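You operate a simulated robot arm through the tools that you are given. There is no shell and no other tool. Be economical: measure what you need, move in short steps, check, and stop when the job is done.

The job below is to be done with a simulated robot arm. You get a single attempt, and the scene is never put back.

Task
Put the yellow insert on the top of the vice bench away on the ledge of the vice bench.
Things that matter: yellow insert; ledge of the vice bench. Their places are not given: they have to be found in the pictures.

It is judged by the outcome, as a careful person would: the job done as asked, and still so three seconds after it is handed in. It fails if anything else is knocked over, pushed out of place, dropped, spilled or broken.

Robot
A 7-joint arm with a two-finger parallel gripper, fixed in place. Base frame: the origin is at the foot of the arm, x ahead of it, y to its left, z up; the work surface is at about z = 0. Units: cm, rad, N and s.
With the tool pointing down near the work surface it reaches from about 24 to 62 cm from the base axis. Its first joint turns from -1.152 to 1.152 rad. Payload 2.6 kg.
Tool frame: the origin (TCP) lies between the finger pads and is the grasp point; the fingertips stand 3 cm ahead of it; z points along the fingers, y is the line along which they close. The gripper opens to 9.4 cm. The fingers are 2.8 cm wide and 1 cm thick; the gripper's body (5 by 9.6 cm) begins 5.5 cm behind the TCP.
Orientation is that of the tool frame in the base frame, as [roll, pitch, yaw] about the fixed x, y, z axes, in that order (R = Rz(yaw) Ry(pitch) Rx(roll)). With the fingers straight down and closing along the base's y, the tool's x points along the base's -x, its y along +y and its z along -z.

Tools
- The arm moves only by the tool move_arm. Its argument "rows" is a list of rows, each a list of 5 numbers: the shift along the tool's x, y, z in mm, then the turn about the tool's z in rad, then the finger opening in mm, from 0 to 94. In form: [[dx, dy, dz, spin, hand], ...]. A call has 1 to 8 rows; each row shifts and turns the commanded pose from where the row before left it, along the tool's axes as they then stand. A row lasts 0.2 s, in which the tool goes at most 5 cm and 0.15 rad; a call with a longer step from one row to the next is refused whole, and so is a gripper value outside its range. Where a pose cannot be reached the arm comes as near as it can. A force on the tool above 40 N (or 10 N above the force at the start of the call, whichever is more), or a blocked arm, ends the call early, and 0.2 s more pass. Each finger travels about 7.2 cm/s and halts on what it meets, pressing with about 42 N; the grip force reading is that of the motor and also rises with nothing between the fingers. The clock runs only during rows and for 0.2 s after the last one: add rows that do not move to give the fingers time. It gives the time, the measured TCP pose, the force on the tool (base axes), the opening and the grip force at its end, in the units of the frame above (readings bear some noise).
- Cameras (640 x 400 px; columns grow to the right, rows downward): "scene" is fixed at [-3.25, 42.38, 56.92]; the picture's right is [-1.00, 0.02, 0.00], its down [0.01, 0.60, -0.80] and it looks along [-0.02, -0.80, -0.60] (base axes); focal length 245 px, centre (320, 200). "wrist" rides on the gripper at [-3.7, 0, -5.8] in the tool frame; the picture's right is [0.00, -1.00, 0.00], its down [0.97, 0.00, -0.24] and it looks along [0.24, 0.00, 0.97] (tool axes); focal length 218 px, centre (320, 200).
- grab_frame(camera): a new picture of that camera. It takes no simulated time.
- probe_pixels(camera, pixels): there is no depth. For up to 12 entries [column, row, z] of the newest picture of that camera ("zoom" is the newest enlarged one), the place [x, y] in the base frame at which the ray of that pixel passes the height z, good to about 0.2 cm, but the place of the scene camera against the robot may be out by one fixed shift of up to 2.5 cm in any direction. It takes no simulated time.
- enlarge(camera, box): a new picture of the part [left, top, right, bottom] of that camera's present view, enlarged. It takes no simulated time.
- finish_job(): hands the job in; it is judged then, once.

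Work in short steps. Measure before you move; look again where a grasp or a placing could have gone wrong, and mend it. You have 60 turns and 22 pictures in all, those below and enlarged ones among them. Open the gripper and draw the arm clear of the work before you hand the job in, unless the task says otherwise; then end with one line.

The tools are called by a JSON object that holds its "fn" and its "kwargs". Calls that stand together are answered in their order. move_arm: Moves the arm, as the interface text tells. Its arguments: {"type":"object","properties":{"rows":{"type":"array","items":{"type":"array","items":{"type":"number"}}}},"required":["rows"]} The other tools are called the same way: grab_frame (camera) takes a picture; probe_pixels (camera, pixels) gives the place at which the rays of pixels pass given heights; enlarge (camera, box) takes an enlarged picture of a part of a camera's view; finish_job () hands the job in.

At the start:

```text
t: 0.0
tool_pos: [33.71, -13.03, 36.27]
tcp_rot: [3.142, -0.001, -3.141]
contact_force: [-0.5, 0.4, 0.4]
opening: 9.43
grasp_force: 0.1
```

scene: 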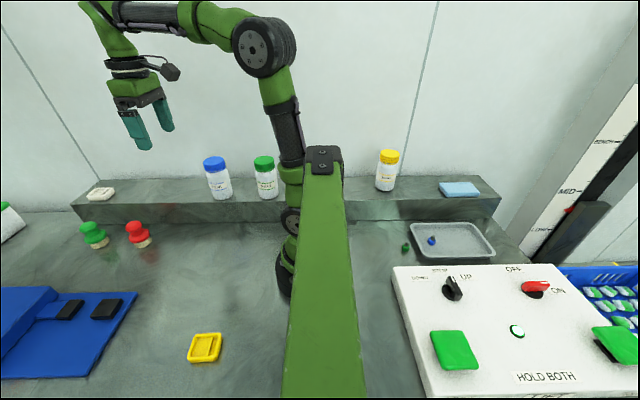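
wrist: 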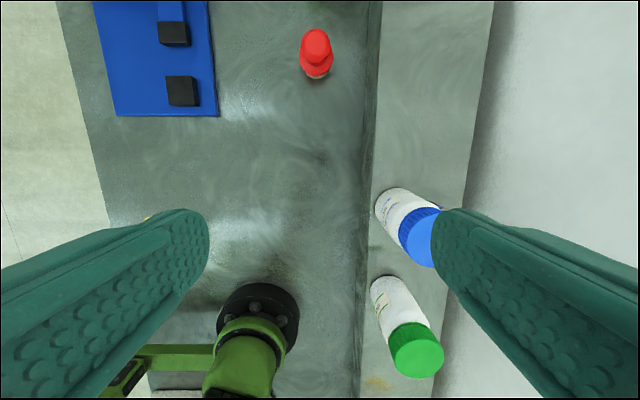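

The yellow insert shows at scene (204,347) and the raised ledge runs along the back (rows 175–220). I measure both.

{"fn": "enlarge", "kwargs": {"camera": "scene", "box": [60, 150, 300, 400]}}

{"fn": "probe_pixels", "kwargs": {"camera": "scene", "pixels": [[204, 347, 1], [190, 360, 0], [218, 360, 0], [193, 334, 1], [221, 334, 1], [140, 221, 0], [140, 203, 5], [140, 180, 5], [100, 193, 5], [215, 197, 5], [138, 245, 0], [93, 245, 0]]}}

{"fn": "probe_pixels", "kwargs": {"camera": "wrist", "pixels": [[148, 218, 1], [317, 70, 0], [362, 200, 0], [375, 200, 5], [480, 100, 5], [400, 225, 5], [385, 305, 5]]}}

```text
1.60 times, centred on (180, 275) of scene
```

zoom: 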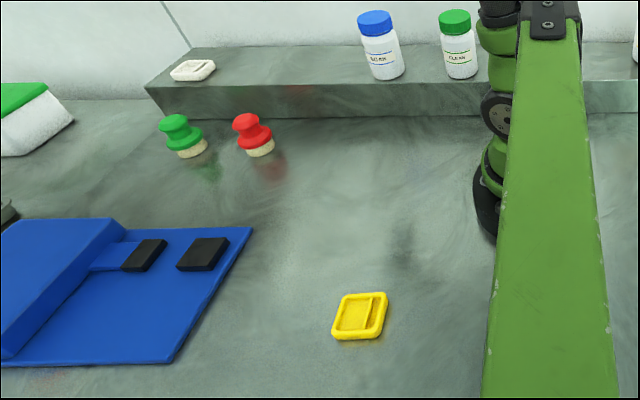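

```text
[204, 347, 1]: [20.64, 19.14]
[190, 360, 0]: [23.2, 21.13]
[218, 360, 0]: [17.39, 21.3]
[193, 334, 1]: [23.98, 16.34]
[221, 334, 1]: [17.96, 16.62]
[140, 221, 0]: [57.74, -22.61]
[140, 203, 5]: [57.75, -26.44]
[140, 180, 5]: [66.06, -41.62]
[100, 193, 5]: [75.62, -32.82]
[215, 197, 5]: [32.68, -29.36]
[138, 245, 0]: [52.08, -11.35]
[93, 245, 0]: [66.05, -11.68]
```

```text
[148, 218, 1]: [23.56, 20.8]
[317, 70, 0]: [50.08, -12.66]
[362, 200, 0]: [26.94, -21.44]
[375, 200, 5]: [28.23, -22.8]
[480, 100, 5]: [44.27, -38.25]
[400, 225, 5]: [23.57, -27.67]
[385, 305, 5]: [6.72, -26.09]
```

The insert lies near (22,19), the ledge spans y ≈ -23 to -38, free between the blue bottle and white piece. I travel high, in over the insert.

{"fn": "move_arm", "kwargs": {"rows": [[0, 40, 0, 0, 94], [0, 40, 0, 0, 94], [0, 40, 0, 0, 94], [0, 40, 0, 0, 94], [20, 40, 0, 0, 94], [20, 40, 0, 0, 94], [20, 40, 0, 0, 94], [20, 30, 0, 0, 94]]}}

{"fn": "move_arm", "kwargs": {"rows": [[0, 0, 30, 0, 94], [0, 0, 30, 0, 94], [0, 0, 30, 0, 94], [0, 0, 30, 0, 94], [0, 0, 0, 0, 94]]}}

{"fn": "grab_frame", "kwargs": {"camera": "wrist"}}

```text
t: 1.8
tool_pos: [25.67, 18.07, 36.09]
tcp_rot: [3.141, 0.001, 3.139]
contact_force: [0.0, 0.3, -0.3]
opening: 9.4
grasp_force: 0.1
```

```text
t: 3.0
tool_pos: [25.72, 18.23, 23.87]
tcp_rot: [3.141, 0.001, 3.142]
contact_force: [-0.9, 1.3, 0.0]
opening: 9.41
grasp_force: 0.1
```

```text
18 pictures are left
```

wrist: 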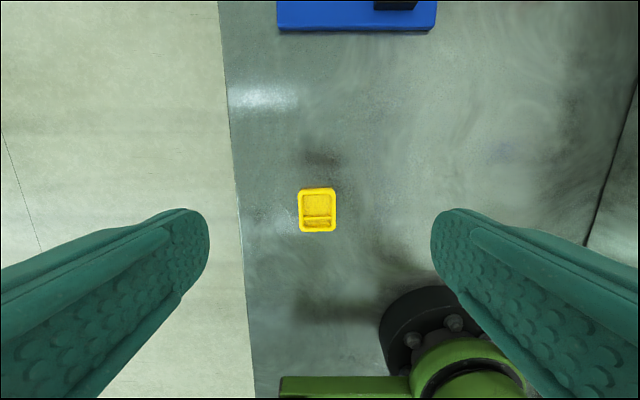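

The insert is at wrist (317,210), nearly square to the fingers. I measure its corners.

{"fn": "enlarge", "kwargs": {"camera": "wrist", "box": [270, 180, 366, 240]}}

{"fn": "probe_pixels", "kwargs": {"camera": "wrist", "pixels": [[317, 210, 1], [298, 190, 1], [336, 188, 1], [299, 231, 1], [336, 231, 1], [317, 210, 0], [317, 210, 2]]}}

```text
6.67 times, centred on (318, 210) of wrist
```

zoom: 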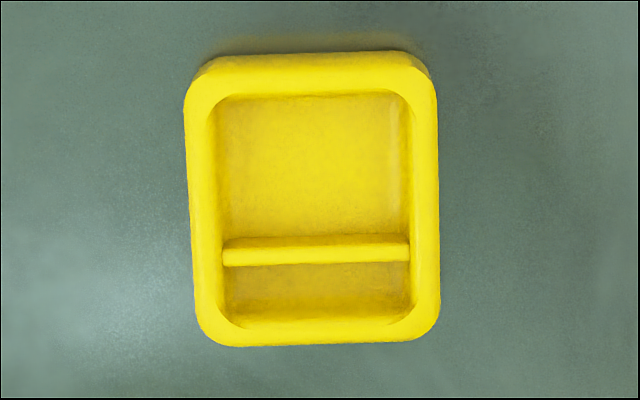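

```text
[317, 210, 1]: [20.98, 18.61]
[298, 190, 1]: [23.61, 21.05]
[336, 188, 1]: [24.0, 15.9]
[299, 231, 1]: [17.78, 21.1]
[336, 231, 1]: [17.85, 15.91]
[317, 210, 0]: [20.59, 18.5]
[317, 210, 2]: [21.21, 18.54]
```

Insert centre is about (20.9,18.5), 5 cm across y. I descend above it first.

{"fn": "move_arm", "kwargs": {"rows": [[24, 3, 0, 0, 94], [24, 0, 0, 0, 94], [0, 0, 40, 0, 94], [0, 0, 40, 0, 94], [0, 0, 40, 0, 94], [0, 0, 30, 0, 94], [0, 0, 0, 0, 94]]}}

{"fn": "grab_frame", "kwargs": {"camera": "wrist"}}

```text
t: 4.6
tool_pos: [21.03, 18.24, 9.04]
tcp_rot: [3.142, 0.0, -3.142]
contact_force: [0.0, -0.7, -0.7]
opening: 9.36
grasp_force: 0.0
```

```text
16 pictures are left
```

wrist: 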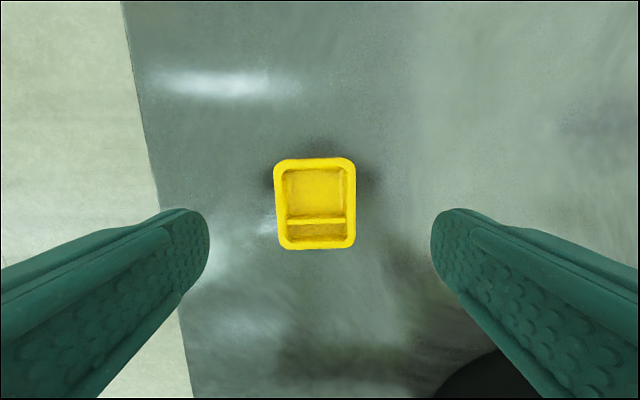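

The insert sits between the fingers, centre at (315,204). I go down to just above the table.

{"fn": "move_arm", "kwargs": {"rows": [[0, 3, 20, 0, 94], [0, 0, 20, 0, 94], [0, 0, 12, 0, 94], [0, 0, 4, 0, 94], [0, 0, 0, 0, 94]]}}

{"fn": "grab_frame", "kwargs": {"camera": "wrist"}}

```text
t: 5.8
tool_pos: [20.96, 18.42, 3.52]
tcp_rot: [-3.141, 0.0, 3.141]
contact_force: [-0.9, 0.3, -0.2]
opening: 9.39
grasp_force: 0.1
```

```text
15 pictures are left
```

wrist: 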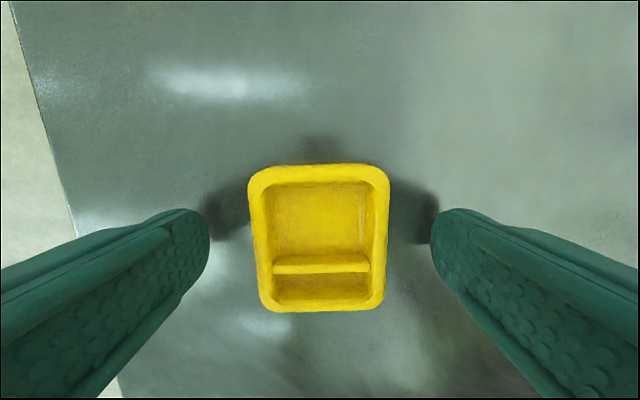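

Fingertips are ~0.5 cm above the table and flank the insert (248–390 px). I lower 2 mm more and close.

{"fn": "move_arm", "kwargs": {"rows": [[0, 0, 2, 0, 94], [0, 0, 0, 0, 70], [0, 0, 0, 0, 50], [0, 0, 0, 0, 35], [0, 0, 0, 0, 35], [0, 0, 0, 0, 35]]}}

{"fn": "move_arm", "kwargs": {"rows": [[0, 0, -20, 0, 35], [0, 0, -30, 0, 35], [0, 0, -40, 0, 35], [0, 0, -40, 0, 35], [0, 0, 0, 0, 35]]}}

{"fn": "grab_frame", "kwargs": {"camera": "wrist"}}

```text
t: 7.2
tool_pos: [21.01, 18.59, 3.4]
tcp_rot: [-3.141, 0.001, -3.141]
contact_force: [-0.3, 0.4, -0.2]
opening: 4.9
grasp_force: 41.7
```

```text
t: 8.4
tool_pos: [20.95, 18.53, 16.52]
tcp_rot: [3.14, -0.001, -3.141]
contact_force: [-0.5, 0.6, -1.1]
opening: 4.91
grasp_force: 42.3
```

```text
14 pictures are left
```

wrist: 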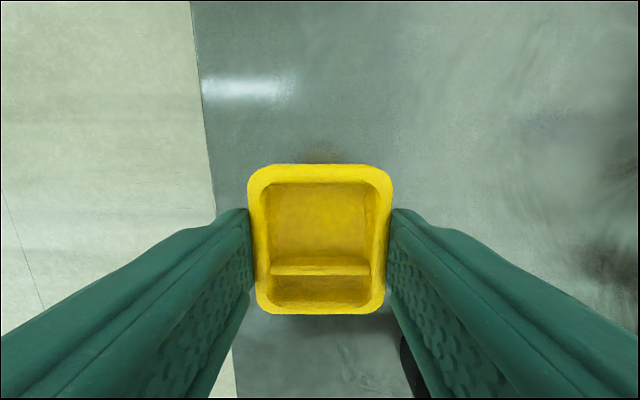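

The insert is held (opening 4.9). I raise and carry it outward and across toward free ledge at about (45,-29).

{"fn": "move_arm", "kwargs": {"rows": [[0, 0, -40, 0, 35], [-20, 0, -40, 0, 35], [-40, 0, 0, 0, 35], [-40, 0, 0, 0, 35], [-30, -30, 0, 0, 35], [-30, -35, 0, 0, 35], [-30, -35, 0, 0, 35], [-20, -40, 0, 0, 35]]}}

{"fn": "move_arm", "kwargs": {"rows": [[-10, -40, 0, 0, 35], [-10, -40, 0, 0, 35], [0, -40, 0, 0, 35], [0, -40, 0, 0, 35], [0, -40, 0, 0, 35], [0, -40, 0, 0, 35], [0, -40, 0, 0, 35], [0, 0, 0, 0, 35]]}}

{"fn": "grab_frame", "kwargs": {"camera": "wrist"}}

{"fn": "grab_frame", "kwargs": {"camera": "scene"}}

```text
t: 10.2
tool_pos: [41.99, 4.27, 24.45]
tcp_rot: [3.14, 0.0, -3.141]
contact_force: [0.4, 0.3, -0.5]
opening: 4.9
grasp_force: 41.8
```

```text
t: 12.0
tool_pos: [43.65, -23.55, 24.57]
tcp_rot: [-3.141, -0.001, 3.141]
contact_force: [-0.6, -0.1, -0.7]
opening: 4.91
grasp_force: 42.2
```

```text
13 pictures are left
```

wrist: 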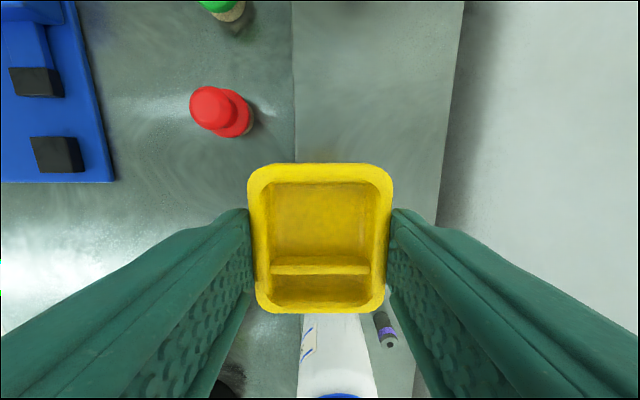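

```text
12 pictures are left
```

scene: 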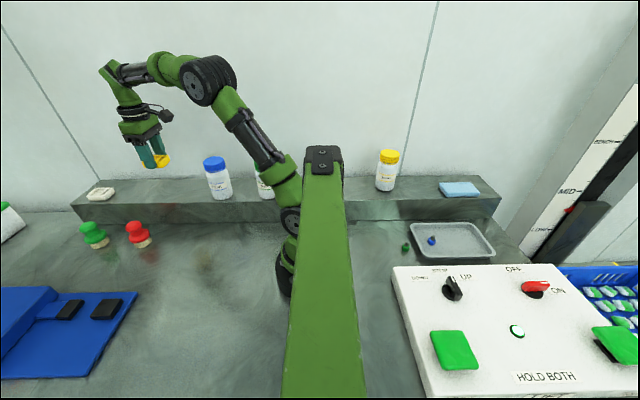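

The insert hangs over the ledge, front edge at column ~294, back edge ~440 in the wrist view; something dark lies at (385,330). I check ledge height and that object.

{"fn": "probe_pixels", "kwargs": {"camera": "wrist", "pixels": [[294, 150, 0], [294, 150, 5], [294, 150, 8], [443, 150, 0], [443, 150, 5], [443, 150, 8], [385, 330, 5], [378, 315, 5], [300, 320, 5], [360, 320, 5], [250, 125, 0]]}}

{"fn": "enlarge", "kwargs": {"camera": "scene", "box": [70, 120, 310, 270]}}

{"fn": "enlarge", "kwargs": {"camera": "wrist", "box": [280, 280, 440, 400]}}

```text
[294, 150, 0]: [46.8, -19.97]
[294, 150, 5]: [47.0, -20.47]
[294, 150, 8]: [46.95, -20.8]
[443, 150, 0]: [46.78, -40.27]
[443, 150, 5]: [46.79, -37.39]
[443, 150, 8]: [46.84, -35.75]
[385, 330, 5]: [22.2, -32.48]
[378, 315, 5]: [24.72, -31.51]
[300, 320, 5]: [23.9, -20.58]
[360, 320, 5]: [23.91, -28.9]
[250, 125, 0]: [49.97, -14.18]
```

```text
2.67 times, centred on (190, 195) of scene
```

zoom: 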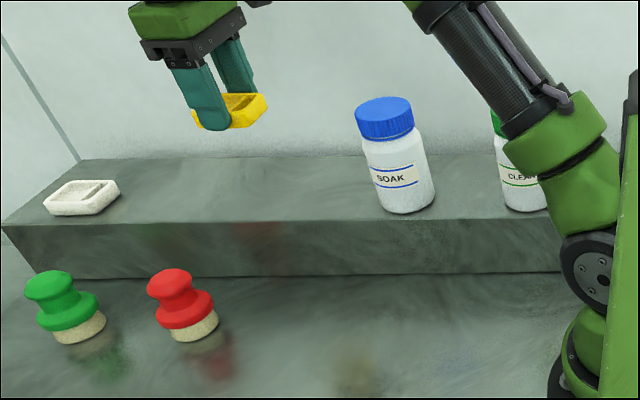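

```text
3.33 times, centred on (360, 340) of wrist
```

zoom: 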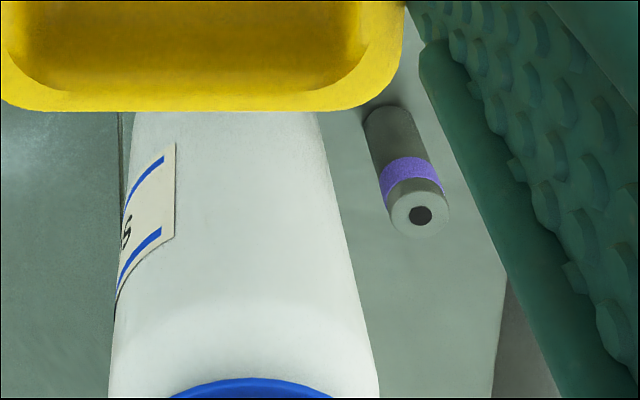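

Comparing views puts the ledge top at z ≈ 8, y from -21 to -36; a small vial stands behind the blue bottle (x ≲ 26), well away. I move to (46,-28.3) and descend to TCP z ≈ 15.

{"fn": "move_arm", "kwargs": {"rows": [[-12, -24, 0, 0, 35], [-12, -23, 0, 0, 35], [0, 0, 30, 0, 35], [0, 0, 30, 0, 35], [0, 0, 25, 0, 35], [0, 0, 10, 0, 35], [0, 0, 0, 0, 35]]}}

{"fn": "grab_frame", "kwargs": {"camera": "wrist"}}

{"fn": "enlarge", "kwargs": {"camera": "scene", "box": [70, 120, 310, 270]}}

```text
t: 13.6
tool_pos: [46.25, -28.14, 14.94]
tcp_rot: [-3.14, 0.0, -3.14]
contact_force: [0.4, -0.8, -1.0]
opening: 4.92
grasp_force: 41.9
```

```text
9 pictures are left
```

wrist: 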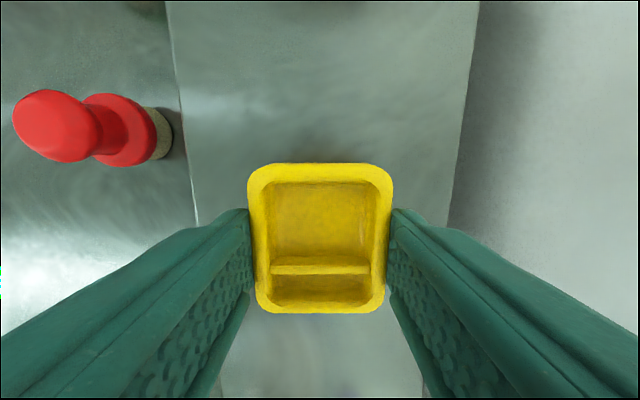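

```text
2.67 times, centred on (190, 195) of scene
```

zoom: 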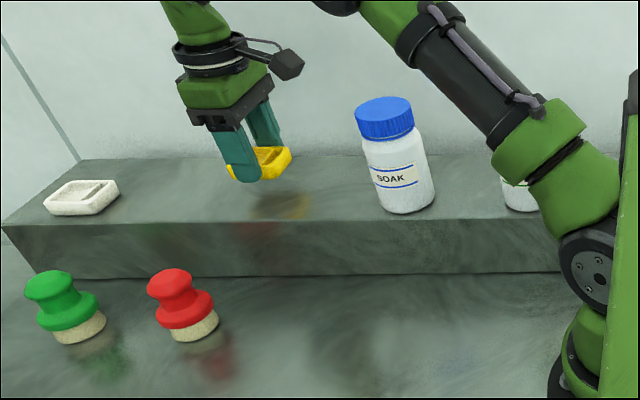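

Centred above the ledge with clear space all round. I lower in small steps.

{"fn": "move_arm", "kwargs": {"rows": [[0, 0, 5, 0, 35], [0, 0, 5, 0, 35], [0, 0, 5, 0, 35], [0, 0, 4, 0, 35], [0, 0, 3, 0, 35], [0, 0, 3, 0, 35], [0, 0, 0, 0, 35]]}}

```text
t: 15.2
tool_pos: [46.32, -28.19, 12.24]
tcp_rot: [3.141, 0.0, -3.141]
contact_force: [1.0, -0.2, -0.3]
opening: 4.91
grasp_force: 41.9
```

No contact yet at z 12.2; I continue in 2 mm steps.

{"fn": "move_arm", "kwargs": {"rows": [[0, 0, 2, 0, 35], [0, 0, 2, 0, 35], [0, 0, 2, 0, 35], [0, 0, 2, 0, 35], [0, 0, 0, 0, 35]]}}

{"fn": "enlarge", "kwargs": {"camera": "scene", "box": [110, 150, 230, 225]}}

```text
t: 16.4
tool_pos: [46.42, -28.18, 11.9]
tcp_rot: [-3.138, 0.008, 3.14]
contact_force: [-5.1, 3.3, 38.5]
opening: 4.9
grasp_force: 41.8
```

```text
5.33 times, centred on (170, 188) of scene
```

zoom: 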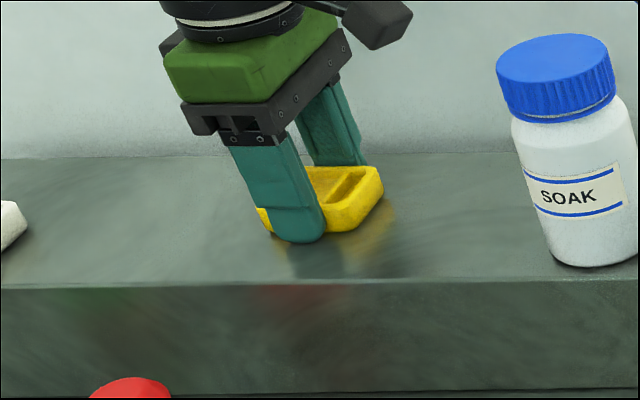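

Contact: 38 N upward at z 11.9, the insert rests on the ledge. I ease the pressure by 4 mm and open partway.

{"fn": "move_arm", "kwargs": {"rows": [[0, 0, -4, 0, 35], [0, 0, 0, 0, 35], [0, 0, 0, 0, 55], [0, 0, 0, 0, 70], [0, 0, 0, 0, 75], [0, 0, 0, 0, 75]]}}

{"fn": "grab_frame", "kwargs": {"camera": "wrist"}}

```text
t: 17.8
tool_pos: [46.11, -28.45, 12.02]
tcp_rot: [-3.137, 0.0, 3.14]
contact_force: [-4.5, -17.4, 17.7]
opening: 6.54
grasp_force: 0.1
```

```text
6 pictures are left
```

wrist: 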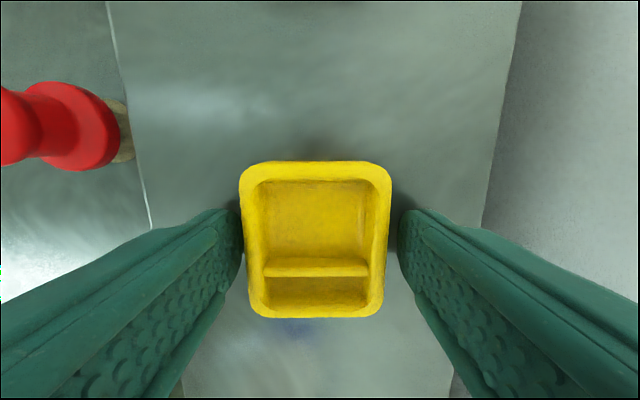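

The insert is released, but fingertips seem to press the ledge (17 N). I lift straight up a little, then see.

{"fn": "move_arm", "kwargs": {"rows": [[0, 0, -3, 0, 75], [0, 0, -3, 0, 75], [0, 0, 0, 0, 75], [0, 0, 0, 0, 75]]}}

{"fn": "grab_frame", "kwargs": {"camera": "wrist"}}

```text
t: 18.8
tool_pos: [46.41, -28.12, 12.58]
tcp_rot: [3.139, 0.001, -3.141]
contact_force: [0.5, 0.0, -1.2]
opening: 7.51
grasp_force: 0.1
```

```text
5 pictures are left
```

wrist: 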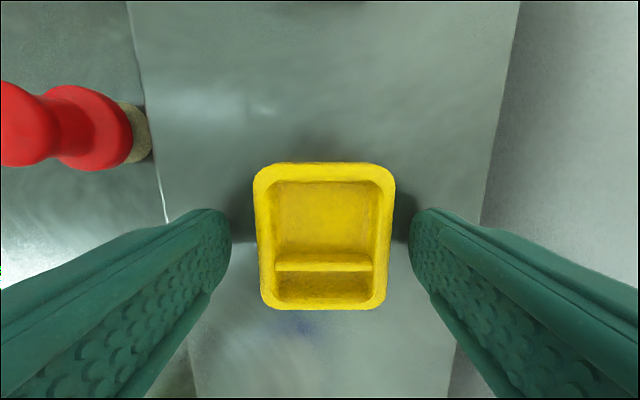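

The forces are gone, the fingers are open at 7.5 cm and the insert lies free on the ledge. I draw straight up and look at the scene.

{"fn": "move_arm", "kwargs": {"rows": [[0, 0, -20, 0, 75], [0, 0, -40, 0, 75], [0, 0, -40, 0, 75], [0, 0, -40, 0, 75], [0, 40, 0, 0, 75], [0, 40, 0, 0, 75], [0, 40, 0, 0, 75], [0, 0, 0, 0, 75]]}}

{"fn": "grab_frame", "kwargs": {"camera": "scene"}}

```text
t: 20.6
tool_pos: [46.11, -16.2, 26.71]
tcp_rot: [-3.141, 0.001, -3.141]
contact_force: [-0.1, -0.1, -0.8]
opening: 7.52
grasp_force: 0.0
```

```text
4 pictures are left
```

scene: 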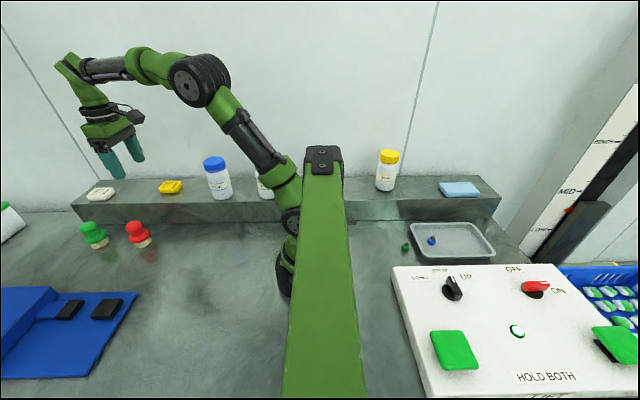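

The insert lies flat on the ledge at scene (171,187), everything else is in place and the arm is clear with the gripper open. I hand it in.

{"fn": "finish_job", "kwargs": {}}

```text
The job is handed in.
```

The yellow insert now lies flat on the ledge of the vice bench, nothing else was moved, and the arm is clear with the gripper open.
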